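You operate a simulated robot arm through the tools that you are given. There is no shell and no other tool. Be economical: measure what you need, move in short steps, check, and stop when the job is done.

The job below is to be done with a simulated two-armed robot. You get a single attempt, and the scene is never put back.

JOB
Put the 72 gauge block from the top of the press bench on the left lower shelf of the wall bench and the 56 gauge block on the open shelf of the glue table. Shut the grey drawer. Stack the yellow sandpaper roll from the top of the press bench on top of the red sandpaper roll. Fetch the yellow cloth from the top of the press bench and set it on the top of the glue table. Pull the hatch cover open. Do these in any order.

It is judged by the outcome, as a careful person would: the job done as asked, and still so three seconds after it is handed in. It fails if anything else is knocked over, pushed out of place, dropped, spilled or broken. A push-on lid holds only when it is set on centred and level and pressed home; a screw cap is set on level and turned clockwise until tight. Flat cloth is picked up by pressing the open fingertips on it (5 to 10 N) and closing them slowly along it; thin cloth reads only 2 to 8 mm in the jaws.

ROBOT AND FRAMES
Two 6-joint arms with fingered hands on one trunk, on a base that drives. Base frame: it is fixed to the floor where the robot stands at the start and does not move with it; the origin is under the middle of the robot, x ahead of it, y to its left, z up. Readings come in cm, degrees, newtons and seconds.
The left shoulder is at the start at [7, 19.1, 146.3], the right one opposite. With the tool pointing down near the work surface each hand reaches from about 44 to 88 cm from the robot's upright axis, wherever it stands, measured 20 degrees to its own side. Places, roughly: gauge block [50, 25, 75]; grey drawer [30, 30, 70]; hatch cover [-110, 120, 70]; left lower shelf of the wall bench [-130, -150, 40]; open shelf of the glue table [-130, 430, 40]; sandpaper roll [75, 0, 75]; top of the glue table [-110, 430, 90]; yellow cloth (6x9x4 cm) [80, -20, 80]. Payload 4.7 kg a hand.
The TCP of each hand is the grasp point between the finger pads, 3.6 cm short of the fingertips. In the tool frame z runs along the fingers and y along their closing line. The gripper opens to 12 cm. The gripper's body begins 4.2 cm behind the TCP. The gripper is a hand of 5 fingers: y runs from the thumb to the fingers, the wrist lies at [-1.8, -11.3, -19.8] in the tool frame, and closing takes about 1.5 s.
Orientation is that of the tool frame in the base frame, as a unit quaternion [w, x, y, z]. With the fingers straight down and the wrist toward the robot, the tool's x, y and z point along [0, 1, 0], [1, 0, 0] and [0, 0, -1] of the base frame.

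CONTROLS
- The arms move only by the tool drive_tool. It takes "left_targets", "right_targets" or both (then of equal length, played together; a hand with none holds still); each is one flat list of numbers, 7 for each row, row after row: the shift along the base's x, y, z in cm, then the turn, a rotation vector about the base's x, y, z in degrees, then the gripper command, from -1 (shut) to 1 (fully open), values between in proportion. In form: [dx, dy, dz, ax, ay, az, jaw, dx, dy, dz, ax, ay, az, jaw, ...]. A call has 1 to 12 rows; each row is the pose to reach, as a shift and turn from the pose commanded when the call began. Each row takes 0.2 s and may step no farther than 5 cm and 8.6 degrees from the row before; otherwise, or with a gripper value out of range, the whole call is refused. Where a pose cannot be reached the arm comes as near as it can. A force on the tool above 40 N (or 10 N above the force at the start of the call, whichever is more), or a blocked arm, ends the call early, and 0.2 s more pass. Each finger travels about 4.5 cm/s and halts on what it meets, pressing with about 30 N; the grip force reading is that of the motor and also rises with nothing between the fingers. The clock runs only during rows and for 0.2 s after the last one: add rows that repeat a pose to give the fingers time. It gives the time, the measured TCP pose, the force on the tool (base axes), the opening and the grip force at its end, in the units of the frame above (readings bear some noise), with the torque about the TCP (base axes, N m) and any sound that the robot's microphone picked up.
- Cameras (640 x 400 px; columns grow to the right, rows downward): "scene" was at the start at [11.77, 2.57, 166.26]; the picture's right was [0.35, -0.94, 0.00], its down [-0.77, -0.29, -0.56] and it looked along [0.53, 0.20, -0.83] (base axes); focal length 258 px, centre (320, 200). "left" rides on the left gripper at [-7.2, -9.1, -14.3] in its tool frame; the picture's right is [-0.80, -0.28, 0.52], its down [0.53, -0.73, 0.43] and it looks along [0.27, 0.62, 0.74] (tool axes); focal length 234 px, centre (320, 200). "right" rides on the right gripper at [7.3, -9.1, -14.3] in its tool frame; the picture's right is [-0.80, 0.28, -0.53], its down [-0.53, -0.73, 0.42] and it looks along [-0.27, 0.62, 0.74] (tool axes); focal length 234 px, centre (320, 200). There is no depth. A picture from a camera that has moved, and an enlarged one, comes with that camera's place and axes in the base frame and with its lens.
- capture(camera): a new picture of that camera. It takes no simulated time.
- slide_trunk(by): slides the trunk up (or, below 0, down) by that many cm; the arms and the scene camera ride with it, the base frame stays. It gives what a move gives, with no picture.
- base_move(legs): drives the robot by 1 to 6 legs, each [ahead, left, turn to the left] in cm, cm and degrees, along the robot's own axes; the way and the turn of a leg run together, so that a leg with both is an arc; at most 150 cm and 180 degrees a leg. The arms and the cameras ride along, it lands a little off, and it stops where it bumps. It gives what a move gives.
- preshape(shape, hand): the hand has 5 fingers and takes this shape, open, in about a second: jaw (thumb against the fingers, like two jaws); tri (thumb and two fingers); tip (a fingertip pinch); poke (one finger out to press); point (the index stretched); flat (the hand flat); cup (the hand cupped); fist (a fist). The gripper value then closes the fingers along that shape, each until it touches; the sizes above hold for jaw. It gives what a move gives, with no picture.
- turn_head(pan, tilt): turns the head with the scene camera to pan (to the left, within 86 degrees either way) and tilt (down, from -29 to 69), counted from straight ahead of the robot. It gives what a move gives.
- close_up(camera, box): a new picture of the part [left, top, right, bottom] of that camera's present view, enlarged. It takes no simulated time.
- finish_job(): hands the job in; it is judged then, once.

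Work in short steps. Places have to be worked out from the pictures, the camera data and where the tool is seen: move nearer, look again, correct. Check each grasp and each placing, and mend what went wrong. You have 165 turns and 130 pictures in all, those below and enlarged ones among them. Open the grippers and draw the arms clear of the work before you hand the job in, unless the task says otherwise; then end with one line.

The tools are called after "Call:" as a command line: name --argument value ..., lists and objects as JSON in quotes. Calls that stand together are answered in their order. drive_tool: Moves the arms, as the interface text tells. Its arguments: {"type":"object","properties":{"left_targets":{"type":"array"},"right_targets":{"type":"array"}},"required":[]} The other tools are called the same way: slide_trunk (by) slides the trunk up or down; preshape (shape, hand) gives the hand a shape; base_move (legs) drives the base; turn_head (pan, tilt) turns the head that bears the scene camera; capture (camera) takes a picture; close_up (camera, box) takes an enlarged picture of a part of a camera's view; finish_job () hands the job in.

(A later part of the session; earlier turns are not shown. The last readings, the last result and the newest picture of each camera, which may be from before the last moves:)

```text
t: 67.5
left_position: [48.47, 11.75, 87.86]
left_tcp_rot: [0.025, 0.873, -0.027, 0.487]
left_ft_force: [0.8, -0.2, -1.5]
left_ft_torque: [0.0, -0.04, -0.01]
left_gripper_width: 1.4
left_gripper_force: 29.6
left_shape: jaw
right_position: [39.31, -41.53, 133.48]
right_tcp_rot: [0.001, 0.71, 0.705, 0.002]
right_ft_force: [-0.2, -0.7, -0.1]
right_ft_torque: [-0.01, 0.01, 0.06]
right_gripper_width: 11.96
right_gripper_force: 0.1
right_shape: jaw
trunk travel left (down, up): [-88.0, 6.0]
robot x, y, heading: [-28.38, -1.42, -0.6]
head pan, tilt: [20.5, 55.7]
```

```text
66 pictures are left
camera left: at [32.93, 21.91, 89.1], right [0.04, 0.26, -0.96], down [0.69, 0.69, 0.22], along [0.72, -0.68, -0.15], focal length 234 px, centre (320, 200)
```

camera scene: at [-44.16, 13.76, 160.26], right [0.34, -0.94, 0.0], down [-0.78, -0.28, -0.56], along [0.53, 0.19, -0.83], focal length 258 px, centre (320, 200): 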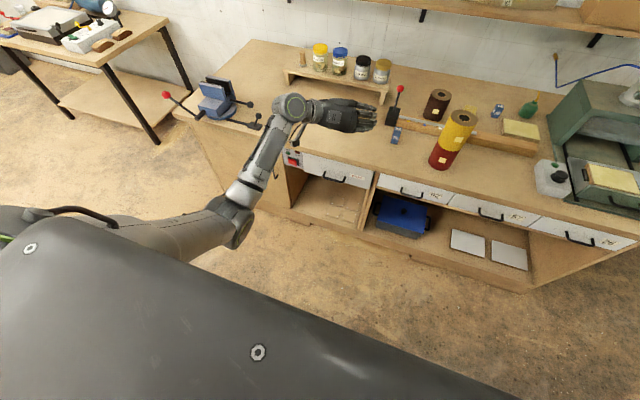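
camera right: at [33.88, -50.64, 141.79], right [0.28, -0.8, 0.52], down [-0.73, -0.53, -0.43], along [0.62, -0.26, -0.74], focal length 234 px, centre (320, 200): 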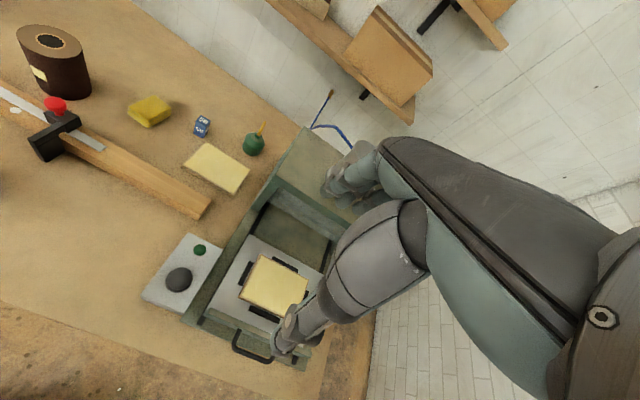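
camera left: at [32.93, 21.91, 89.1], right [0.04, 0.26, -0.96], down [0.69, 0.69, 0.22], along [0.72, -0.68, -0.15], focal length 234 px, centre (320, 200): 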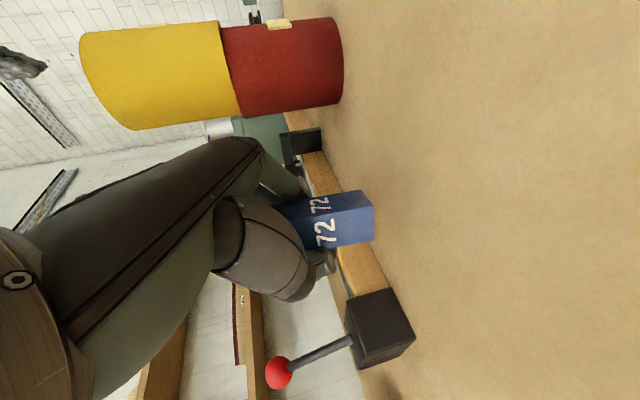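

The block is held and lifted. I'm raising it more, then backing away and turning toward the wall bench to look.

Call:
drive_tool --left_targets '[-2, 1, 4, 0, 0, 0, -1, -4, 2, 8, 0, 0, 0, -1, -6, 3, 12, 0, 0, 0, -1, -8, 4, 16, 0, 0, 0, -1, -8, 4, 18, 0, 0, 0, -1]'

Call:
base_move --legs '[[-42, 0, 0], [0, 0, -110]]'

Call:
turn_head --pan 0 --tilt 30

Call:
capture --camera "scene"

```text
t: 68.7
left_position: [40.53, 15.8, 105.84]
left_tcp_rot: [0.025, 0.874, -0.027, 0.485]
left_ft_force: [-0.5, 0.8, -1.4]
left_ft_torque: [0.05, -0.02, -0.01]
left_gripper_width: 1.4
left_gripper_force: 30.2
left_shape: jaw
right_position: [39.33, -41.7, 133.36]
right_tcp_rot: [0.001, 0.709, 0.705, 0.002]
right_ft_force: [-0.4, 0.1, 0.3]
right_ft_torque: [0.01, -0.02, -0.02]
right_gripper_width: 11.98
right_gripper_force: 0.1
right_shape: jaw
trunk travel left (down, up): [-88.0, 6.0]
robot x, y, heading: [-28.23, -1.26, -0.4]
head pan, tilt: [20.5, 55.7]
```

```text
t: 71.2
left_position: [0.41, 16.34, 106.06]
left_tcp_rot: [0.023, 0.873, -0.024, 0.487]
left_ft_force: [-0.4, 0.4, -1.8]
left_ft_torque: [-0.01, -0.02, 0.01]
left_gripper_width: 1.44
left_gripper_force: 31.0
left_shape: jaw
right_position: [-0.63, -40.97, 133.71]
right_tcp_rot: [0.002, 0.707, 0.707, 0.004]
right_ft_force: [-1.4, 0.2, 0.4]
right_ft_torque: [0.03, -0.07, -0.02]
right_gripper_width: 11.97
right_gripper_force: 0.1
right_shape: jaw
trunk travel left (down, up): [-88.0, 6.0]
robot x, y, heading: [-68.13, -1.14, -0.4]
head pan, tilt: [20.5, 55.7]
stopped in leg 1: the robot was blocked; the commanded pose is now the measured one
```

```text
t: 72.1
left_position: [0.75, 16.38, 105.79]
left_tcp_rot: [0.023, 0.873, -0.024, 0.486]
left_ft_force: [-0.5, 0.5, -1.1]
left_ft_torque: [-0.01, -0.01, 0.01]
left_gripper_width: 1.43
left_gripper_force: 29.8
left_shape: jaw
right_position: [-0.04, -40.97, 133.23]
right_tcp_rot: [0.0, 0.707, 0.707, 0.001]
right_ft_force: [0.2, -0.1, 0.1]
right_ft_torque: [-0.02, 0.0, 0.0]
right_gripper_width: 11.97
right_gripper_force: 0.0
right_shape: jaw
trunk travel left (down, up): [-88.0, 6.0]
robot x, y, heading: [-67.84, -0.92, -0.3]
head pan, tilt: [0.0, 30.0]
```

```text
65 pictures are left
camera scene: at [-53.47, -0.94, 163.92], right [0.0, -1.0, 0.0], down [-0.5, 0.0, -0.86], along [0.86, 0.0, -0.5], focal length 258 px, centre (320, 200)
```

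scene: 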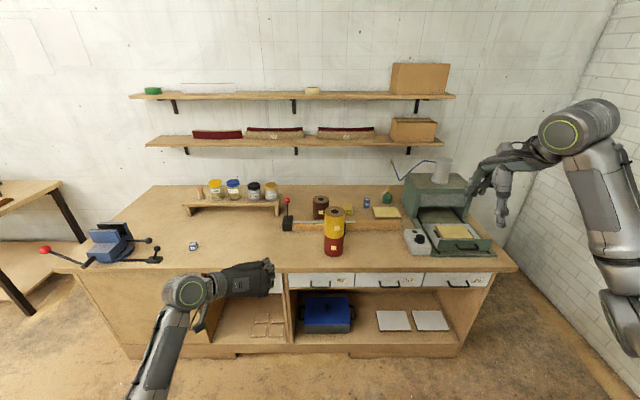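

Something behind blocked the base at x≈-68. I'm going forward a little, then turning right partway to look around.

Call:
base_move --legs '[[10, 0, 0], [0, 0, -75]]'

Call:
turn_head --pan -40 --tilt 35

Call:
capture --camera "scene"

```text
t: 76.5
left_position: [-23.45, -62.8, 105.87]
left_tcp_rot: [0.314, 0.678, -0.551, 0.371]
left_ft_force: [-0.3, 0.0, -2.0]
left_ft_torque: [-0.04, -0.01, -0.01]
left_gripper_width: 1.44
left_gripper_force: 29.7
left_shape: jaw
right_position: [-78.97, -76.67, 133.49]
right_tcp_rot: [0.001, 0.992, 0.128, 0.002]
right_ft_force: [0.0, -0.6, -0.9]
right_ft_torque: [-0.01, 0.01, 0.01]
right_gripper_width: 11.98
right_gripper_force: 0.0
right_shape: jaw
trunk travel left (down, up): [-88.0, 6.0]
robot x, y, heading: [-57.42, -0.83, -75.1]
head pan, tilt: [0.0, 30.0]
```

```text
t: 77.6
left_position: [-23.3, -62.8, 105.84]
left_tcp_rot: [0.315, 0.678, -0.551, 0.37]
left_ft_force: [0.2, 0.0, -2.0]
left_ft_torque: [-0.01, -0.02, -0.02]
left_gripper_width: 1.45
left_gripper_force: 30.3
left_shape: jaw
right_position: [-78.96, -76.6, 133.41]
right_tcp_rot: [0.0, 0.992, 0.128, 0.001]
right_ft_force: [-0.6, 0.4, -0.9]
right_ft_torque: [-0.01, 0.01, 0.02]
right_gripper_width: 11.95
right_gripper_force: 0.1
right_shape: jaw
trunk travel left (down, up): [-88.0, 6.0]
robot x, y, heading: [-57.65, -0.48, -75.5]
head pan, tilt: [-40.0, 35.0]
```

```text
64 pictures are left
camera scene: at [-60.05, -13.79, 163.17], right [-0.9, 0.43, 0.0], down [0.25, 0.52, -0.82], along [-0.35, -0.74, -0.57], focal length 258 px, centre (320, 200)
```

scene: 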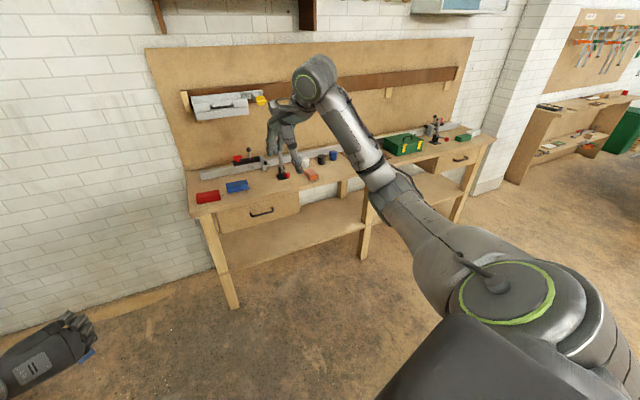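

The wall bench stands against y≈-170, with its left lower shelf's front edge near y≈-132, z≈43, x from -55 to -145. I'm looking further right to see what blocks the way.

Call:
turn_head --pan -86 --tilt 35

Call:
capture --camera "scene"

```text
t: 78.7
left_position: [-23.3, -62.77, 105.81]
left_tcp_rot: [0.315, 0.677, -0.553, 0.371]
left_ft_force: [-0.1, 0.3, -1.5]
left_ft_torque: [-0.02, 0.01, -0.03]
left_gripper_width: 1.39
left_gripper_force: 30.2
left_shape: jaw
right_position: [-79.05, -76.66, 133.3]
right_tcp_rot: [0.002, 0.992, 0.128, 0.001]
right_ft_force: [-0.5, 0.4, -0.1]
right_ft_torque: [0.02, -0.04, 0.0]
right_gripper_width: 11.99
right_gripper_force: 0.1
right_shape: jaw
trunk travel left (down, up): [-88.0, 6.0]
robot x, y, heading: [-57.64, -0.77, -75.2]
head pan, tilt: [-85.9, 35.0]
```

```text
63 pictures are left
camera scene: at [-64.63, -8.66, 163.17], right [-0.32, 0.95, 0.0], down [0.54, 0.18, -0.82], along [-0.78, -0.26, -0.57], focal length 258 px, centre (320, 200)
```

scene: 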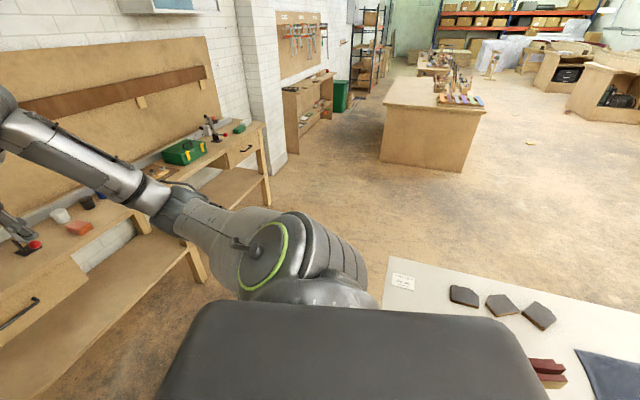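

A table lies behind (x<-98, y>-7). I'm turning to face the wall bench (-90°), going ahead 48 cm, then sidestepping right along it.

Call:
base_move --legs '[[0, 0, -14.8], [48, 0, 0], [0, -62, 0]]'

Call:
turn_head --pan 5 --tilt 45

Call:
capture --camera "scene"

```text
t: 85.5
left_position: [-102.17, -117.47, 105.75]
left_tcp_rot: [-0.361, -0.6, 0.635, -0.327]
left_ft_force: [-0.3, 0.2, -1.9]
left_ft_torque: [-0.01, -0.02, -0.02]
left_gripper_width: 1.4
left_gripper_force: 29.9
left_shape: jaw
right_position: [-159.48, -116.34, 133.51]
right_tcp_rot: [0.001, 1.0, -0.002, 0.0]
right_ft_force: [0.3, -0.2, -0.1]
right_ft_torque: [0.03, 0.02, -0.03]
right_gripper_width: 11.97
right_gripper_force: 0.0
right_shape: jaw
trunk travel left (down, up): [-88.0, 6.0]
robot x, y, heading: [-119.5, -48.81, -90.4]
head pan, tilt: [-85.9, 35.0]
```

```text
t: 87.2
left_position: [-102.28, -117.42, 105.79]
left_tcp_rot: [-0.36, -0.599, 0.636, -0.327]
left_ft_force: [-0.8, -0.5, -2.1]
left_ft_torque: [-0.03, 0.01, 0.02]
left_gripper_width: 1.4
left_gripper_force: 30.2
left_shape: jaw
right_position: [-159.56, -116.34, 133.38]
right_tcp_rot: [0.002, 1.0, -0.001, 0.001]
right_ft_force: [-0.3, -0.6, 0.6]
right_ft_torque: [-0.02, 0.0, -0.03]
right_gripper_width: 11.99
right_gripper_force: 0.0
right_shape: jaw
trunk travel left (down, up): [-88.0, 6.0]
robot x, y, heading: [-119.79, -48.52, -90.5]
head pan, tilt: [5.0, 45.0]
```

```text
62 pictures are left
camera scene: at [-118.76, -61.96, 161.68], right [-1.0, -0.08, 0.0], down [-0.06, 0.71, -0.71], along [0.06, -0.7, -0.71], focal length 258 px, centre (320, 200)
```

scene: 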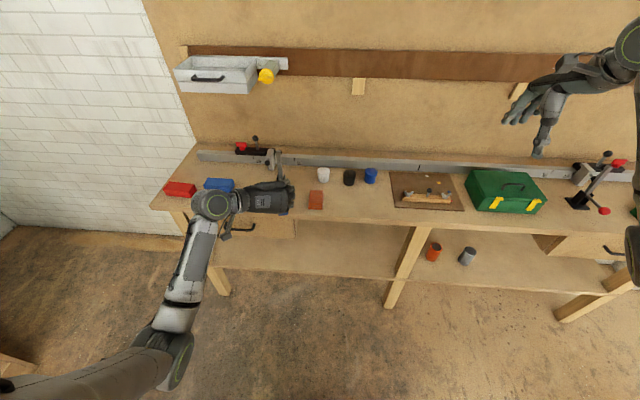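

The left bay shelf is empty, at about z≈38–40 with front at y≈-131; I'll place around x=-120. I'm retracting both hands a bit from the bench edge, then lowering the trunk.

Call:
drive_tool --left_targets '[-1.5, 1, 0, 0, 0, 0, -1, -3, 2, 0, 0, 0, 0, -1, -4.5, 3, 0, 0, 0, 0, -1, -6, 4, 0, 0, 0, 0, -1]' --right_targets '[0, 3, 0, 0, 0, 0, 1, 0, 6, 0, 0, 0, 0, 1, 0, 9, 0, 0, 0, 0, 1, 0, 12, 0, 0, 0, 0, 1]'

Call:
slide_trunk --by -50

Call:
capture --camera "scene"

```text
t: 88.2
left_position: [-108.56, -113.17, 105.94]
left_tcp_rot: [-0.36, -0.6, 0.635, -0.327]
left_ft_force: [-0.2, 0.5, -1.7]
left_ft_torque: [-0.05, -0.05, 0.06]
left_gripper_width: 1.4
left_gripper_force: 30.3
left_shape: jaw
right_position: [-159.65, -104.18, 133.27]
right_tcp_rot: [0.003, 1.0, -0.002, 0.002]
right_ft_force: [-0.5, 0.3, 0.5]
right_ft_torque: [-0.09, -0.01, -0.04]
right_gripper_width: 11.98
right_gripper_force: 0.1
right_shape: jaw
trunk travel left (down, up): [-88.0, 6.0]
robot x, y, heading: [-119.4, -48.91, -90.3]
head pan, tilt: [5.0, 45.0]
```

```text
refused: -50 is not a number from -40 to 40
```

```text
61 pictures are left
camera scene: at [-119.0, -61.62, 161.71], right [-1.0, -0.08, 0.0], down [-0.06, 0.7, -0.71], along [0.06, -0.71, -0.71], focal length 258 px, centre (320, 200)
```

scene: 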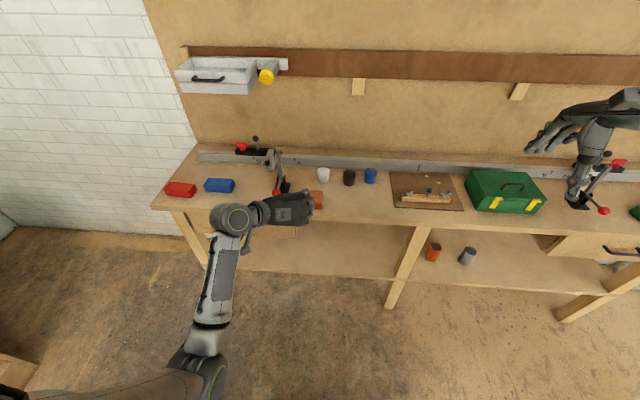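

The trunk steps are limited to 40, so I'm lowering in two parts.

Call:
slide_trunk --by -35

Call:
turn_head --pan 5 --tilt 35

Call:
capture --camera "scene"

```text
t: 91.6
left_position: [-108.38, -113.47, 71.02]
left_tcp_rot: [-0.361, -0.6, 0.635, -0.327]
left_ft_force: [-0.4, 0.8, -1.7]
left_ft_torque: [-0.02, -0.01, 0.01]
left_gripper_width: 1.4
left_gripper_force: 30.0
left_shape: jaw
right_position: [-159.53, -104.33, 98.32]
right_tcp_rot: [0.001, 1.0, -0.002, 0.0]
right_ft_force: [1.0, 0.4, 0.7]
right_ft_torque: [0.01, 0.01, 0.01]
right_gripper_width: 11.92
right_gripper_force: 0.1
right_shape: jaw
trunk travel left (down, up): [-53.0, 41.0]
robot x, y, heading: [-119.13, -48.95, -90.5]
head pan, tilt: [5.0, 45.0]
```

```text
t: 92.3
left_position: [-108.25, -113.51, 70.89]
left_tcp_rot: [-0.361, -0.599, 0.636, -0.327]
left_ft_force: [-0.4, 0.9, -1.7]
left_ft_torque: [0.0, -0.03, 0.01]
left_gripper_width: 1.41
left_gripper_force: 30.1
left_shape: jaw
right_position: [-159.43, -104.45, 98.29]
right_tcp_rot: [0.002, 1.0, -0.002, 0.0]
right_ft_force: [-0.5, 0.0, -0.7]
right_ft_torque: [0.0, -0.02, -0.02]
right_gripper_width: 11.97
right_gripper_force: 0.1
right_shape: jaw
trunk travel left (down, up): [-53.0, 41.0]
robot x, y, heading: [-119.29, -48.56, -90.2]
head pan, tilt: [5.0, 35.0]
```

```text
60 pictures are left
camera scene: at [-118.72, -62.61, 128.16], right [-1.0, -0.08, 0.0], down [-0.05, 0.57, -0.82], along [0.07, -0.82, -0.57], focal length 258 px, centre (320, 200)
```

scene: 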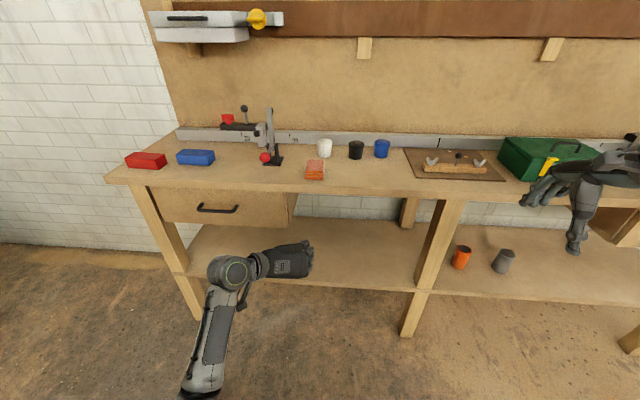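

A clear view of the left shelf bay now. I'm zooming in to find the shelf edge exactly.

Call:
close_up --camera "scene" --box '[160, 170, 480, 350]'

Call:
capture --camera "left"

```text
2.00 times, centred on (320, 260) of scene
camera zoom: at [-118.72, -62.61, 128.16], right [-1.0, -0.08, 0.0], down [-0.05, 0.57, -0.82], along [0.07, -0.82, -0.57], focal length 517 px, centre (320, 80)
```

zoom: 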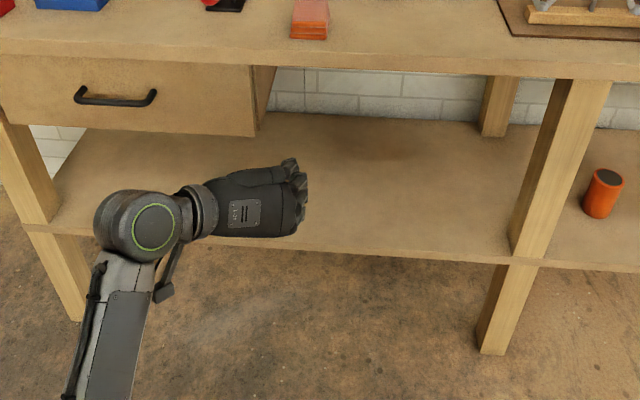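

```text
58 pictures are left
camera left: at [-98.17, -98.09, 72.08], right [0.26, -0.04, -0.96], down [0.69, -0.69, 0.22], along [-0.67, -0.72, -0.15], focal length 234 px, centre (320, 200)
```

left: 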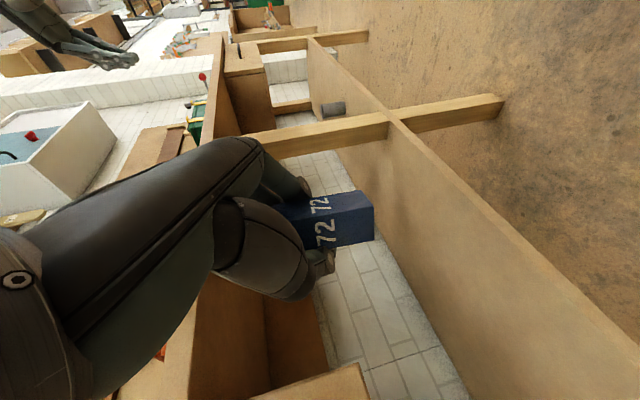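

The shelf front edge is at about y=-131, z≈38. I'm pulling the right hand back further, lowering the trunk 18 cm and moving 10 cm closer.

Call:
drive_tool --right_targets '[0, 2, 0, 0, 0, 0, 1, 0, 4, 2, 0, 0, 0, 1, 0, 6, 4, 0, 0, 0, 1, 0, 8, 6, 0, 0, 0, 1]'

Call:
slide_trunk --by -17

Call:
base_move --legs '[[10, 0, 0]]'

Call:
drive_tool --left_targets '[-2, -3, 0, 0, 0, 0, -1, -4, -6, 0, 0, 0, 0, -1, -6, -9, 0, 0, 0, 0, -1, -8, -12, 0, 0, 0, 0, -1, -10, -15, 0, 0, 0, 0, -1, -10, -16.5, 0, 0, 0, 0, -1]'

Call:
capture --camera "left"

Call:
capture --camera "scene"

```text
t: 93.3
left_position: [-108.3, -113.22, 70.98]
left_tcp_rot: [-0.361, -0.6, 0.635, -0.327]
left_ft_force: [-0.3, 0.2, -0.8]
left_ft_torque: [-0.04, 0.02, -0.04]
left_gripper_width: 1.4
left_gripper_force: 30.5
left_shape: jaw
right_position: [-159.35, -96.31, 104.34]
right_tcp_rot: [0.002, 1.0, -0.002, 0.0]
right_ft_force: [0.5, -0.4, 0.7]
right_ft_torque: [-0.08, -0.03, 0.0]
right_gripper_width: 11.97
right_gripper_force: 0.1
right_shape: jaw
trunk travel left (down, up): [-53.0, 41.0]
robot x, y, heading: [-119.52, -48.87, -90.7]
head pan, tilt: [5.0, 35.0]
```

```text
t: 95.2
left_position: [-108.29, -113.38, 53.9]
left_tcp_rot: [-0.361, -0.6, 0.635, -0.327]
left_ft_force: [0.4, 0.0, -1.2]
left_ft_torque: [-0.01, -0.01, 0.02]
left_gripper_width: 1.42
left_gripper_force: 30.1
left_shape: jaw
right_position: [-159.44, -96.56, 87.12]
right_tcp_rot: [0.001, 1.0, -0.002, 0.001]
right_ft_force: [0.4, -0.2, -0.5]
right_ft_torque: [0.02, 0.03, -0.02]
right_gripper_width: 11.99
right_gripper_force: 0.0
right_shape: jaw
trunk travel left (down, up): [-36.0, 58.0]
robot x, y, heading: [-119.0, -48.63, -90.4]
head pan, tilt: [5.0, 35.0]
```

```text
t: 96.4
left_position: [-108.29, -123.71, 53.78]
left_tcp_rot: [-0.36, -0.6, 0.636, -0.327]
left_ft_force: [0.3, 0.3, -1.5]
left_ft_torque: [-0.03, 0.02, -0.02]
left_gripper_width: 1.44
left_gripper_force: 29.9
left_shape: jaw
right_position: [-159.39, -106.78, 87.23]
right_tcp_rot: [0.002, 1.0, -0.001, 0.001]
right_ft_force: [-0.6, -0.7, -0.9]
right_ft_torque: [0.02, 0.0, 0.01]
right_gripper_width: 11.95
right_gripper_force: 0.1
right_shape: jaw
trunk travel left (down, up): [-36.0, 58.0]
robot x, y, heading: [-119.31, -58.87, -90.3]
head pan, tilt: [5.0, 35.0]
```

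```text
t: 97.8
left_position: [-118.26, -140.17, 53.81]
left_tcp_rot: [-0.359, -0.601, 0.635, -0.327]
left_ft_force: [0.6, 0.5, -2.1]
left_ft_torque: [0.0, -0.01, -0.06]
left_gripper_width: 1.42
left_gripper_force: 30.0
left_shape: jaw
right_position: [-159.37, -106.73, 87.3]
right_tcp_rot: [0.001, 1.0, -0.001, 0.0]
right_ft_force: [0.2, 0.3, 0.0]
right_ft_torque: [0.04, -0.04, 0.01]
right_gripper_width: 11.96
right_gripper_force: 0.0
right_shape: jaw
trunk travel left (down, up): [-36.0, 58.0]
robot x, y, heading: [-119.52, -59.3, -90.2]
head pan, tilt: [5.0, 35.0]
```

```text
57 pictures are left
camera left: at [-108.16, -124.83, 55.05], right [0.26, -0.04, -0.96], down [0.69, -0.69, 0.21], along [-0.67, -0.72, -0.15], focal length 234 px, centre (320, 200)
```

left: 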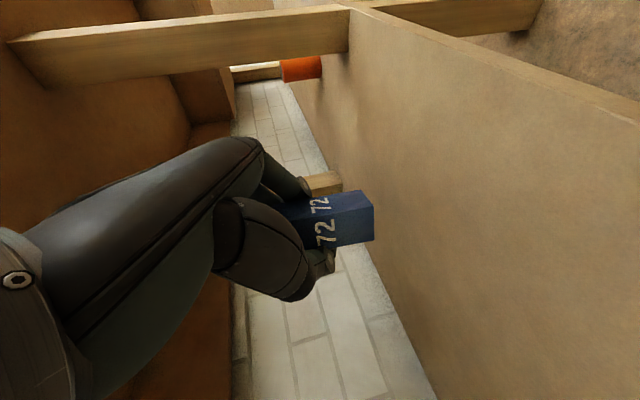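

```text
56 pictures are left
camera scene: at [-118.75, -72.77, 111.16], right [-1.0, -0.08, 0.0], down [-0.05, 0.57, -0.82], along [0.07, -0.82, -0.57], focal length 258 px, centre (320, 200)
```

scene: 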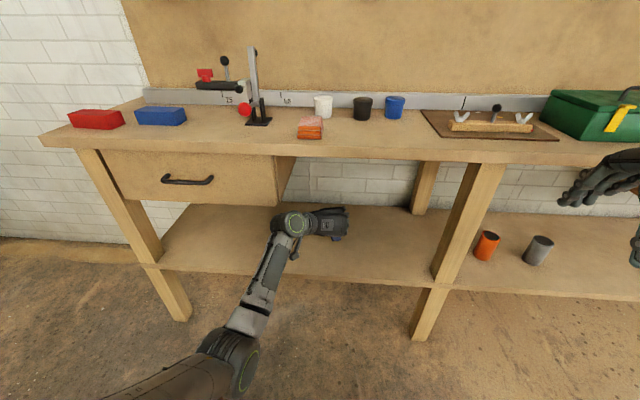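

The block is inside the bay above the shelf. I'm lowering toward it.

Call:
drive_tool --left_targets '[0, 0, -2, 0, 0, 0, -1, 0, 0, -4, 0, 0, 0, -1, 0, 0, -6, 0, 0, 0, -1, 0, 0, -7.5, 0, 0, 0, -1, 0, 0, -8.5, 0, 0, 0, -1, 0, 0, -9, 0, 0, 0, -1, 0, 0, -9.4, 0, 0, 0, -1]'

Call:
capture --camera "left"

```text
t: 99.4
left_position: [-118.38, -139.96, 44.47]
left_tcp_rot: [-0.361, -0.601, 0.634, -0.327]
left_ft_force: [-0.1, 0.1, -1.2]
left_ft_torque: [0.0, -0.02, 0.02]
left_gripper_width: 1.44
left_gripper_force: 30.0
left_shape: jaw
right_position: [-159.41, -106.7, 87.16]
right_tcp_rot: [0.002, 1.0, -0.001, 0.001]
right_ft_force: [-0.6, 0.7, 0.6]
right_ft_torque: [0.03, 0.01, 0.0]
right_gripper_width: 11.99
right_gripper_force: 0.0
right_shape: jaw
trunk travel left (down, up): [-36.0, 58.0]
robot x, y, heading: [-119.61, -59.0, -90.1]
head pan, tilt: [5.0, 35.0]
```

```text
55 pictures are left
camera left: at [-108.17, -124.74, 45.65], right [0.26, -0.04, -0.96], down [0.69, -0.69, 0.21], along [-0.67, -0.72, -0.15], focal length 234 px, centre (320, 200)
```

left: 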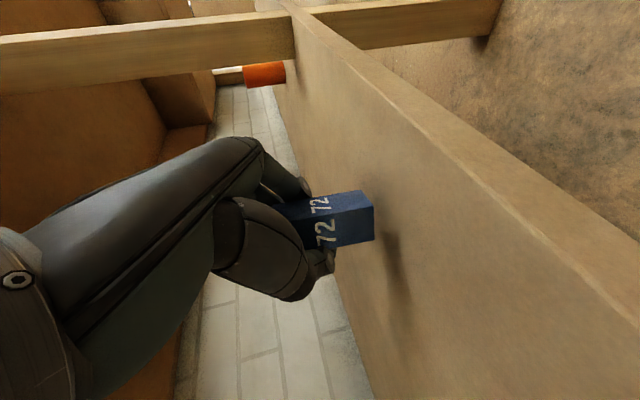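

Very near; the shadow is close to the block. I'm taking fine steps to contact.

Call:
drive_tool --left_targets '[0, 0, -0.4, 0, 0, 0, -1, 0, 0, -0.8, 0, 0, 0, -1, 0, 0, -1.2, 0, 0, 0, -1, 0, 0, -1.5, 0, 0, 0, -1, 0, 0, -1.8, 0, 0, 0, -1]'

```text
t: 100.6
left_position: [-118.36, -140.0, 42.82]
left_tcp_rot: [-0.36, -0.6, 0.635, -0.327]
left_ft_force: [2.6, -0.3, 10.1]
left_ft_torque: [0.08, 0.05, 0.01]
left_gripper_width: 1.3
left_gripper_force: 30.2
left_shape: jaw
right_position: [-159.35, -106.65, 87.2]
right_tcp_rot: [0.003, 1.0, -0.002, 0.001]
right_ft_force: [0.1, 0.5, -0.1]
right_ft_torque: [0.03, -0.01, 0.0]
right_gripper_width: 11.98
right_gripper_force: 0.0
right_shape: jaw
trunk travel left (down, up): [-36.0, 58.0]
robot x, y, heading: [-119.14, -59.13, -90.3]
head pan, tilt: [5.0, 35.0]
```

Contact felt (about 12 N). I'm releasing slowly, then checking.

Call:
drive_tool --left_targets '[0, 0, 0.15, 0, 0, 0, -0.7, 0, 0, 0.15, 0, 0, 0, -0.6, 0, 0, 0.15, 0, 0, 0, -0.5, 0, 0, 0.15, 0, 0, 0, -0.4, 0, 0, 0.15, 0, 0, 0, -0.2, 0, 0, 0.15, 0, 0, 0, 0, 0, 0, 0.15, 0, 0, 0, 0.3, 0, 0, 0.15, 0, 0, 0, 0.7, 0, 0, 0.15, 0, 0, 0, 1, 0, 0, 0.15, 0, 0, 0, 1, 0, 0, 0.15, 0, 0, 0, 1, 0, 0, 0.15, 0, 0, 0, 1]'

Call:
capture --camera "left"

```text
t: 103.2
left_position: [-118.37, -140.06, 42.83]
left_tcp_rot: [-0.361, -0.6, 0.635, -0.327]
left_ft_force: [-0.5, -0.4, 0.3]
left_ft_torque: [-0.01, -0.01, 0.0]
left_gripper_width: 11.97
left_gripper_force: 0.0
left_shape: jaw
right_position: [-159.28, -106.63, 87.23]
right_tcp_rot: [0.002, 1.0, -0.001, 0.0]
right_ft_force: [0.4, 0.5, 0.7]
right_ft_torque: [0.01, 0.02, 0.03]
right_gripper_width: 11.96
right_gripper_force: 0.0
right_shape: jaw
trunk travel left (down, up): [-36.0, 58.0]
robot x, y, heading: [-119.26, -59.0, -90.4]
head pan, tilt: [5.0, 35.0]
```

```text
54 pictures are left
camera left: at [-108.24, -124.69, 44.03], right [0.26, -0.04, -0.96], down [0.69, -0.69, 0.22], along [-0.67, -0.72, -0.15], focal length 234 px, centre (320, 200)
```

left: 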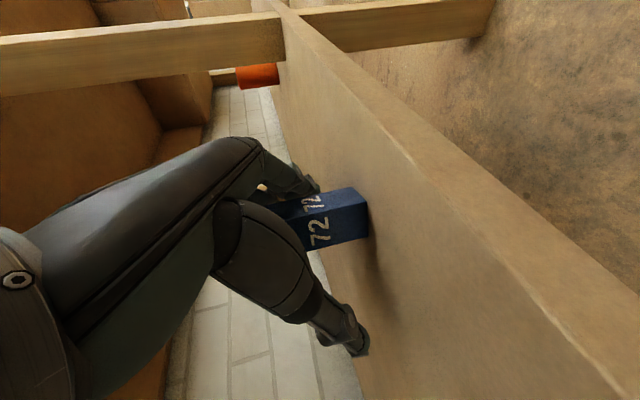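

The block stands upright on the shelf, closer to the fingers than the thumb. I'm shifting 1.3 cm to centre, then withdrawing back along the tool axis.

Call:
drive_tool --left_targets '[-1.3, 0, 0, 0, 0, 0, 1, -1.3, 2.5, 1.5, 0, 0, 0, 1, -1.3, 5, 3, 0, 0, 0, 1, -1.3, 8, 5, 0, 0, 0, 1, -1.3, 12, 6, 0, 0, 0, 1, -1.3, 16, 7, 0, 0, 0, 1, -1.3, 20, 8, 0, 0, 0, 1]'

Call:
capture --camera "scene"

Call:
capture --camera "left"

```text
t: 104.8
left_position: [-111.53, -123.45, 47.97]
left_tcp_rot: [-0.309, -0.577, 0.649, -0.388]
left_ft_force: [0.1, -0.4, 0.4]
left_ft_torque: [-0.05, 0.0, 0.0]
left_gripper_width: 12.0
left_gripper_force: 0.1
left_shape: jaw
right_position: [-159.36, -106.7, 87.12]
right_tcp_rot: [0.002, 1.0, -0.001, 0.001]
right_ft_force: [1.5, -0.4, -0.2]
right_ft_torque: [0.02, -0.07, 0.0]
right_gripper_width: 11.96
right_gripper_force: 0.0
right_shape: jaw
trunk travel left (down, up): [-36.0, 58.0]
robot x, y, heading: [-119.35, -59.08, -90.1]
head pan, tilt: [5.0, 35.0]
stopped in row 7 (left hand): the arm was blocked; the commanded pose is now the measured one
```

```text
53 pictures are left
camera scene: at [-118.75, -72.75, 111.17], right [-1.0, -0.08, 0.0], down [-0.05, 0.57, -0.82], along [0.07, -0.82, -0.57], focal length 258 px, centre (320, 200)
```

scene: 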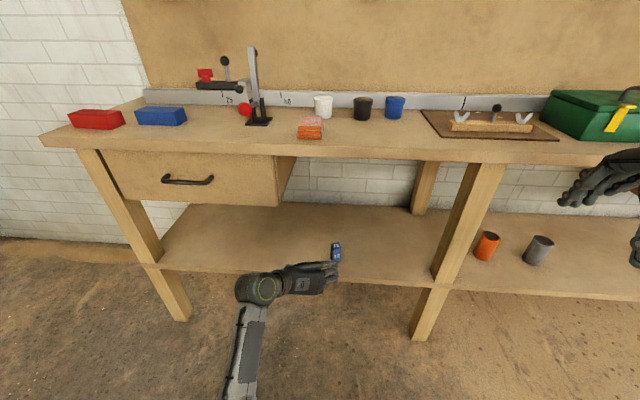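

```text
52 pictures are left
camera left: at [-102.09, -107.85, 50.41], right [0.42, -0.05, -0.91], down [0.67, -0.66, 0.34], along [-0.62, -0.75, -0.24], focal length 234 px, centre (320, 200)
```

left: 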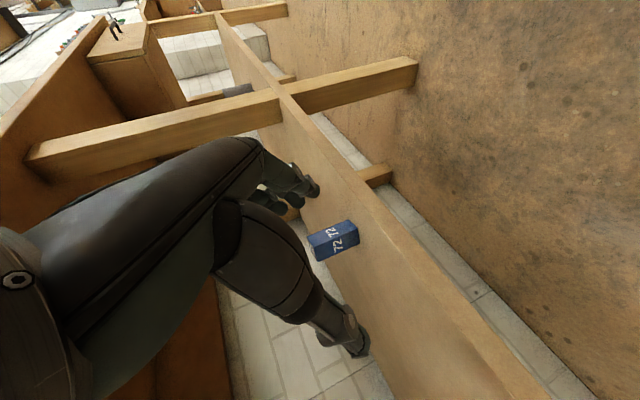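

The 72 block stands safely on the left lower shelf. I'm backing out, raising the trunk, and returning toward the press bench.

Call:
base_move --legs '[[-14, 0, 0]]'

Call:
slide_trunk --by 40

Call:
slide_trunk --by 12

Call:
base_move --legs '[[0, 82, 0], [0, 0, 90], [0, 40, 0]]'

Call:
turn_head --pan -15 --tilt 40

Call:
capture --camera "scene"

```text
t: 106.1
left_position: [-111.56, -109.65, 48.01]
left_tcp_rot: [-0.309, -0.576, 0.649, -0.388]
left_ft_force: [0.3, 0.1, -0.1]
left_ft_torque: [-0.03, 0.02, 0.02]
left_gripper_width: 12.0
left_gripper_force: 0.1
left_shape: jaw
right_position: [-159.26, -92.55, 87.26]
right_tcp_rot: [0.003, 1.0, -0.001, 0.001]
right_ft_force: [-0.2, 0.9, 0.4]
right_ft_torque: [0.01, 0.01, -0.03]
right_gripper_width: 11.95
right_gripper_force: 0.1
right_shape: jaw
trunk travel left (down, up): [-36.0, 58.0]
robot x, y, heading: [-119.36, -44.96, -90.6]
head pan, tilt: [5.0, 35.0]
```

```text
t: 109.9
left_position: [-111.58, -109.52, 87.93]
left_tcp_rot: [-0.308, -0.577, 0.65, -0.388]
left_ft_force: [-0.4, 0.0, 0.6]
left_ft_torque: [0.02, -0.01, -0.02]
left_gripper_width: 12.02
left_gripper_force: 0.0
left_shape: jaw
right_position: [-159.39, -92.59, 127.14]
right_tcp_rot: [0.002, 1.0, -0.001, 0.001]
right_ft_force: [0.2, 0.4, 0.1]
right_ft_torque: [0.0, -0.02, 0.03]
right_gripper_width: 11.97
right_gripper_force: 0.1
right_shape: jaw
trunk travel left (down, up): [-76.0, 18.0]
robot x, y, heading: [-119.63, -44.89, -90.5]
head pan, tilt: [5.0, 35.0]
```

```text
t: 111.4
left_position: [-111.48, -109.46, 99.88]
left_tcp_rot: [-0.309, -0.576, 0.65, -0.388]
left_ft_force: [0.6, -0.6, 1.0]
left_ft_torque: [0.01, 0.01, 0.02]
left_gripper_width: 11.96
left_gripper_force: 0.1
left_shape: jaw
right_position: [-159.36, -92.45, 139.11]
right_tcp_rot: [0.002, 1.0, -0.002, 0.001]
right_ft_force: [0.3, -0.4, 0.1]
right_ft_torque: [-0.01, 0.05, -0.01]
right_gripper_width: 11.98
right_gripper_force: 0.1
right_shape: jaw
trunk travel left (down, up): [-88.0, 6.0]
robot x, y, heading: [-119.41, -45.08, -90.3]
head pan, tilt: [5.0, 35.0]
```

```text
t: 121.8
left_position: [30.63, -2.07, 99.96]
left_tcp_rot: [-0.045, 0.865, -0.072, 0.494]
left_ft_force: [0.3, -0.5, 0.3]
left_ft_torque: [0.01, -0.01, 0.04]
left_gripper_width: 11.97
left_gripper_force: 0.0
left_shape: jaw
right_position: [11.4, -49.07, 139.09]
right_tcp_rot: [0.001, 0.725, 0.689, 0.002]
right_ft_force: [-0.7, 0.2, 0.3]
right_ft_torque: [0.01, 0.01, 0.0]
right_gripper_width: 11.99
right_gripper_force: 0.1
right_shape: jaw
trunk travel left (down, up): [-88.0, 6.0]
robot x, y, heading: [-34.0, -7.03, -2.9]
head pan, tilt: [5.0, 35.0]
```

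```text
t: 122.6
left_position: [30.55, -1.94, 99.87]
left_tcp_rot: [-0.045, 0.865, -0.071, 0.494]
left_ft_force: [0.2, -0.4, -0.2]
left_ft_torque: [0.02, 0.02, 0.01]
left_gripper_width: 12.01
left_gripper_force: 0.0
left_shape: jaw
right_position: [11.46, -48.95, 139.25]
right_tcp_rot: [0.0, 0.724, 0.69, 0.002]
right_ft_force: [0.7, 0.1, 0.1]
right_ft_torque: [-0.04, -0.02, -0.02]
right_gripper_width: 11.97
right_gripper_force: 0.0
right_shape: jaw
trunk travel left (down, up): [-88.0, 6.0]
robot x, y, heading: [-34.53, -6.83, -3.1]
head pan, tilt: [-15.0, 40.0]
```

```text
51 pictures are left
camera scene: at [-21.16, -9.66, 162.42], right [-0.31, -0.95, 0.0], down [-0.61, 0.2, -0.77], along [0.73, -0.24, -0.64], focal length 258 px, centre (320, 200)
```

scene: 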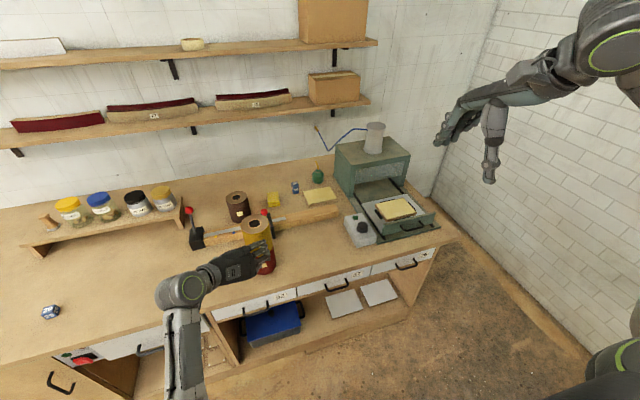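

The left hand is close to the roll stack, so I'm backing the base off first and then lifting the left arm up and to the side.

Call:
base_move --legs '[[-14, 0, 3]]'

Call:
drive_tool --left_targets '[0, 2.5, 2, 0, 0, 0, 1, 0, 5, 4, 0, 0, 0, 1, 0, 7.5, 6, 0, 0, 0, 1, 0, 10, 9, 0, 0, 0, 1, 0, 12.5, 12, 0, 0, 0, 1, 0, 15, 15, 0, 0, 0, 1, 0, 17.5, 18, 0, 0, 0, 1, 0, 20, 21, 0, 0, 0, 1, 0, 22.5, 24, 0, 0, 0, 1]'

Call:
close_up --camera "scene" --box '[180, 140, 460, 300]'

```text
t: 123.9
left_position: [16.42, 1.77, 99.73]
left_tcp_rot: [-0.058, 0.868, -0.05, 0.491]
left_ft_force: [0.2, -0.6, 0.4]
left_ft_torque: [-0.02, 0.01, -0.02]
left_gripper_width: 11.98
left_gripper_force: 0.0
left_shape: jaw
right_position: [-0.2, -46.25, 139.04]
right_tcp_rot: [0.001, 0.706, 0.708, 0.001]
right_ft_force: [0.3, 0.2, -0.1]
right_ft_torque: [-0.05, 0.01, -0.02]
right_gripper_width: 11.95
right_gripper_force: 0.1
right_shape: jaw
trunk travel left (down, up): [-88.0, 6.0]
robot x, y, heading: [-48.48, -6.4, -0.0]
head pan, tilt: [-15.0, 40.0]
```

```text
t: 125.9
left_position: [16.27, 24.36, 123.92]
left_tcp_rot: [-0.057, 0.867, -0.049, 0.493]
left_ft_force: [-0.2, 0.4, -0.3]
left_ft_torque: [0.01, -0.01, -0.02]
left_gripper_width: 11.99
left_gripper_force: 0.1
left_shape: jaw
right_position: [-0.54, -46.18, 139.29]
right_tcp_rot: [0.001, 0.706, 0.708, 0.003]
right_ft_force: [0.3, -0.3, 0.8]
right_ft_torque: [0.03, -0.03, -0.05]
right_gripper_width: 11.94
right_gripper_force: 0.0
right_shape: jaw
trunk travel left (down, up): [-88.0, 6.0]
robot x, y, heading: [-48.41, -6.49, -0.4]
head pan, tilt: [-15.0, 40.0]
```

```text
2.29 times, centred on (320, 220) of scene
camera zoom: at [-35.14, -8.54, 162.42], right [-0.26, -0.97, 0.0], down [-0.62, 0.17, -0.77], along [0.74, -0.2, -0.64], focal length 591 px, centre (320, 154)
```

zoom: 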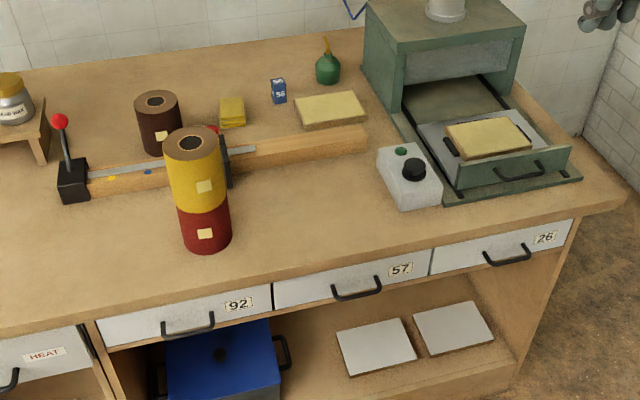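

All in order at the bench. I'm driving in to the starting position to fetch the cloth with the right hand.

Call:
base_move --legs '[[49, 6, 0]]'

Call:
drive_tool --right_targets '[4, 2.5, -2, 0, 0, 0, 1, 8, 5, -4, 0, 0, 0, 1, 12, 7.5, -6, 0, 0, 0, 1, 16, 10, -8, 0, 0, 0, 1, 20, 14, -9, 0, 0, 0, 1, 23, 18, -10, 0, 0, 0, 1, 26, 22, -10, 0, 0, 0, 1]'

Call:
slide_trunk --by -14

Call:
capture --camera "right"

Call:
capture --camera "scene"

```text
t: 128.8
left_position: [65.09, 30.5, 123.87]
left_tcp_rot: [-0.058, 0.867, -0.048, 0.492]
left_ft_force: [0.7, -0.4, -0.3]
left_ft_torque: [-0.07, 0.0, 0.03]
left_gripper_width: 11.96
left_gripper_force: 0.1
left_shape: jaw
right_position: [48.49, -40.03, 139.26]
right_tcp_rot: [0.001, 0.705, 0.709, 0.003]
right_ft_force: [0.3, -0.1, -0.3]
right_ft_torque: [0.01, -0.05, 0.0]
right_gripper_width: 11.96
right_gripper_force: 0.1
right_shape: jaw
trunk travel left (down, up): [-88.0, 6.0]
robot x, y, heading: [0.81, -0.08, 0.3]
head pan, tilt: [-15.0, 40.0]
```

```text
refused: row 1 steps farther than a row can; nothing moved
```

```text
t: 130.5
left_position: [65.07, 30.55, 109.9]
left_tcp_rot: [-0.058, 0.867, -0.047, 0.493]
left_ft_force: [0.0, 0.8, 0.6]
left_ft_torque: [-0.03, 0.01, -0.03]
left_gripper_width: 11.99
left_gripper_force: 0.0
left_shape: jaw
right_position: [48.78, -39.88, 125.13]
right_tcp_rot: [0.001, 0.705, 0.71, 0.003]
right_ft_force: [-0.7, 0.6, 1.3]
right_ft_torque: [0.03, 0.01, 0.04]
right_gripper_width: 11.95
right_gripper_force: 0.0
right_shape: jaw
trunk travel left (down, up): [-74.0, 20.0]
robot x, y, heading: [0.61, -0.43, 0.3]
head pan, tilt: [-15.0, 40.0]
```

```text
49 pictures are left
camera right: at [39.52, -32.75, 139.62], right [0.28, -0.8, 0.53], down [-0.73, -0.54, -0.43], along [0.63, -0.26, -0.74], focal length 234 px, centre (320, 200)
```

right: 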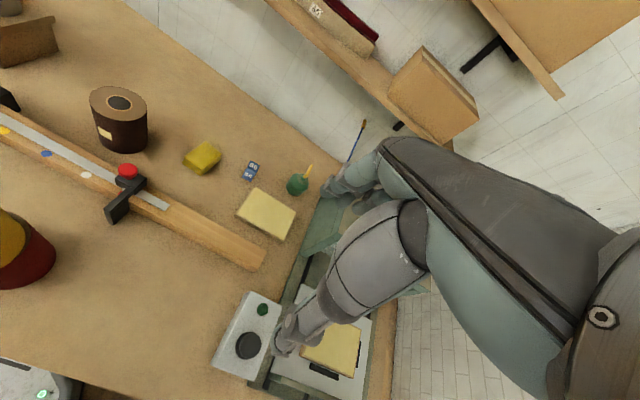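

```text
48 pictures are left
camera scene: at [13.89, -2.57, 148.42], right [-0.25, -0.97, 0.0], down [-0.62, 0.16, -0.77], along [0.74, -0.19, -0.64], focal length 258 px, centre (320, 200)
```

scene: 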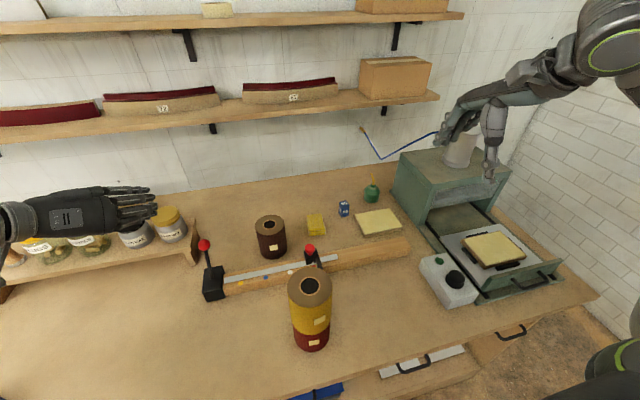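

Triangulation puts the cloth at about [78.8, -17.7, 81]. I'm moving the right hand above it for a closer look.

Call:
drive_tool --right_targets '[2.8, 2.2, -1.5, 0, 0, 0, 1, 5.6, 4.4, -3, 0, 0, 0, 1, 8.4, 6.6, -4.5, 0, 0, 0, 1, 11.2, 8.8, -6, 0, 0, 0, 1, 14, 11, -7.5, 0, 0, 0, 1, 16.8, 13.2, -9, 0, 0, 0, 1, 19.6, 15.4, -10.5, 0, 0, 0, 1, 22.4, 17.6, -12, 0, 0, 0, 1, 25.2, 19.8, -13.5, 0, 0, 0, 1, 29, 22.1, -15, 0, 0, 0, 1]'

Call:
capture --camera "right"

Call:
close_up --camera "scene" --box '[220, 170, 420, 290]'

```text
t: 132.7
left_position: [65.3, 30.74, 109.77]
left_tcp_rot: [-0.058, 0.867, -0.047, 0.492]
left_ft_force: [0.7, -0.6, 0.4]
left_ft_torque: [-0.02, -0.02, -0.02]
left_gripper_width: 12.0
left_gripper_force: 0.0
left_shape: jaw
right_position: [77.77, -17.72, 110.19]
right_tcp_rot: [0.001, 0.705, 0.71, 0.002]
right_ft_force: [0.6, -0.3, 0.5]
right_ft_torque: [0.01, 0.03, -0.01]
right_gripper_width: 12.0
right_gripper_force: 0.1
right_shape: jaw
right hand out of reach, approached as far as the arm can: row 2, 3, 4, 5, 6, 7, 8
trunk travel left (down, up): [-74.0, 20.0]
robot x, y, heading: [0.62, -0.11, 0.3]
head pan, tilt: [-15.0, 40.0]
```

```text
47 pictures are left
camera right: at [68.54, -10.51, 124.61], right [0.28, -0.8, 0.53], down [-0.73, -0.54, -0.43], along [0.62, -0.26, -0.74], focal length 234 px, centre (320, 200)
```

right: 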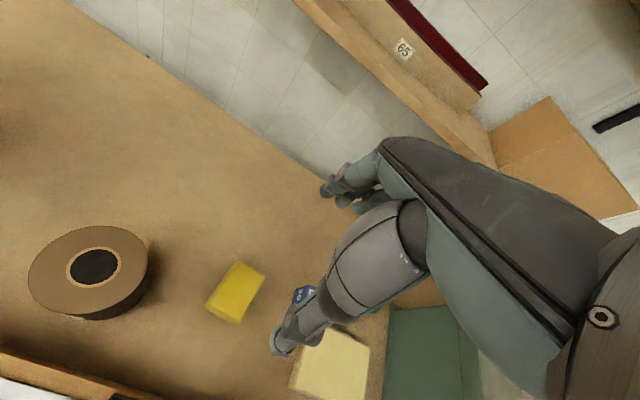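

```text
3.20 times, centred on (320, 230) of scene
camera zoom: at [14.09, -2.44, 148.39], right [-0.25, -0.97, 0.0], down [-0.62, 0.16, -0.77], along [0.74, -0.2, -0.64], focal length 827 px, centre (320, 104)
```

zoom: 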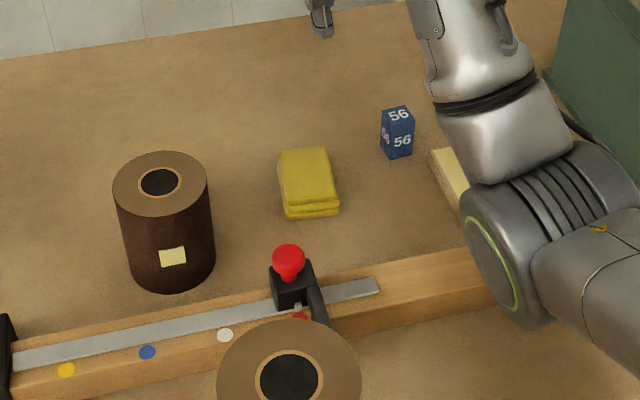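

The cloth is a folded pad, about 8–9 cm along x and 5.5–6 along y, centred at [77.7, -17.6]. I'm descending over it with the jaws straddling its length.

Call:
drive_tool --right_targets '[0, 0, -4, 0, 0, 0, 1, 0, 0, -8, 0, 0, 0, 1, 0, 0, -12, 0, 0, 0, 1, 0, 0, -16, 0, 0, 0, 1, 0, 0, -19, 0, 0, 0, 1, 0, 0, -21, 0, 0, 0, 1, 0, 0, -21, 0, 0, 0, 1]'

Call:
capture --camera "right"

Call:
close_up --camera "scene" --box '[240, 150, 420, 270]'

```text
t: 134.3
left_position: [65.15, 30.63, 109.73]
left_tcp_rot: [-0.058, 0.868, -0.047, 0.492]
left_ft_force: [-0.1, 0.1, -0.1]
left_ft_torque: [0.02, -0.01, -0.02]
left_gripper_width: 11.98
left_gripper_force: 0.1
left_shape: jaw
right_position: [77.67, -17.78, 89.3]
right_tcp_rot: [0.001, 0.705, 0.709, 0.002]
right_ft_force: [0.0, -0.3, 0.2]
right_ft_torque: [-0.03, 0.03, -0.02]
right_gripper_width: 11.99
right_gripper_force: 0.0
right_shape: jaw
trunk travel left (down, up): [-74.0, 20.0]
robot x, y, heading: [0.93, -0.76, 0.1]
head pan, tilt: [-15.0, 40.0]
```

```text
45 pictures are left
camera right: at [68.39, -10.63, 103.68], right [0.28, -0.8, 0.53], down [-0.73, -0.54, -0.43], along [0.63, -0.26, -0.74], focal length 234 px, centre (320, 200)
```

right: 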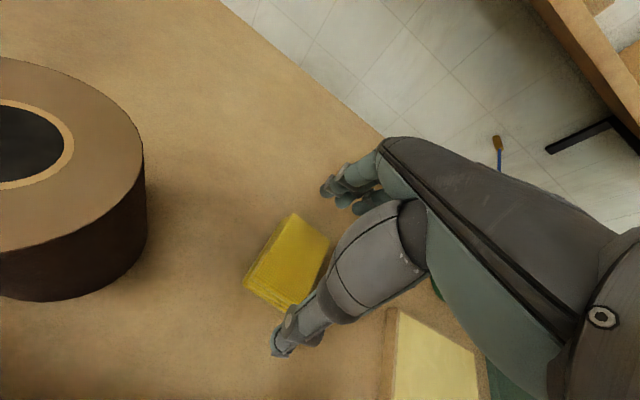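

```text
3.33 times, centred on (330, 210) of scene
camera zoom: at [13.92, -2.55, 148.41], right [-0.25, -0.97, 0.0], down [-0.62, 0.16, -0.77], along [0.74, -0.19, -0.64], focal length 862 px, centre (287, 167)
```

zoom: 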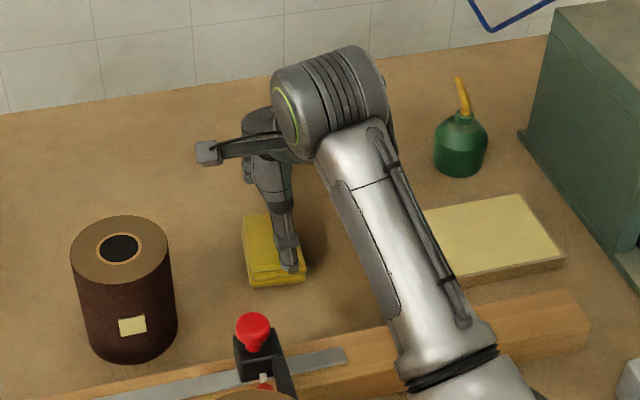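

Aligned. I'm descending 4.6 cm and closing slowly on the pad.

Call:
drive_tool --right_targets '[0, 0, -2, 0, 0, 0, 1, 0, 0, -3.5, 0, 0, 0, 1, 0, 0, -4.7, 0, 0, 0, 1, 0, 0, -4.7, 0, 0, 0, 0.7, 0, 0, -4.7, 0, 0, 0, 0.5, 0, 0, -4.7, 0, 0, 0, 0.3, 0, 0, -4.7, 0, 0, 0, 0.1, 0, 0, -4.7, 0, 0, 0, -0.2, 0, 0, -4.7, 0, 0, 0, -0.5, 0, 0, -4.7, 0, 0, 0, -1, 0, 0, -4.7, 0, 0, 0, -1, 0, 0, -4.7, 0, 0, 0, -1]'

Call:
capture --camera "right"

```text
t: 136.9
left_position: [65.18, 30.75, 109.82]
left_tcp_rot: [-0.058, 0.867, -0.047, 0.492]
left_ft_force: [0.0, 0.0, -0.7]
left_ft_torque: [-0.01, 0.03, -0.01]
left_gripper_width: 11.97
left_gripper_force: 0.0
left_shape: jaw
right_position: [77.55, -17.77, 84.5]
right_tcp_rot: [0.0, 0.705, 0.709, 0.002]
right_ft_force: [-0.1, -0.7, -0.4]
right_ft_torque: [-0.05, -0.03, -0.05]
right_gripper_width: 8.08
right_gripper_force: 30.3
right_shape: jaw
trunk travel left (down, up): [-74.0, 20.0]
robot x, y, heading: [0.92, -0.59, 0.2]
head pan, tilt: [-15.0, 40.0]
```

```text
43 pictures are left
camera right: at [68.53, -10.66, 98.89], right [0.28, -0.8, 0.53], down [-0.73, -0.54, -0.43], along [0.63, -0.26, -0.74], focal length 234 px, centre (320, 200)
```

right: 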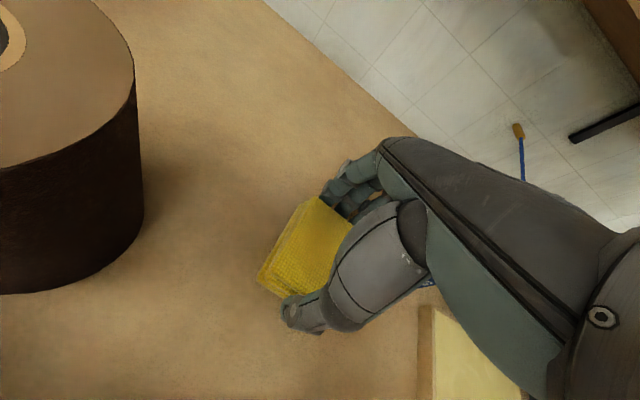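

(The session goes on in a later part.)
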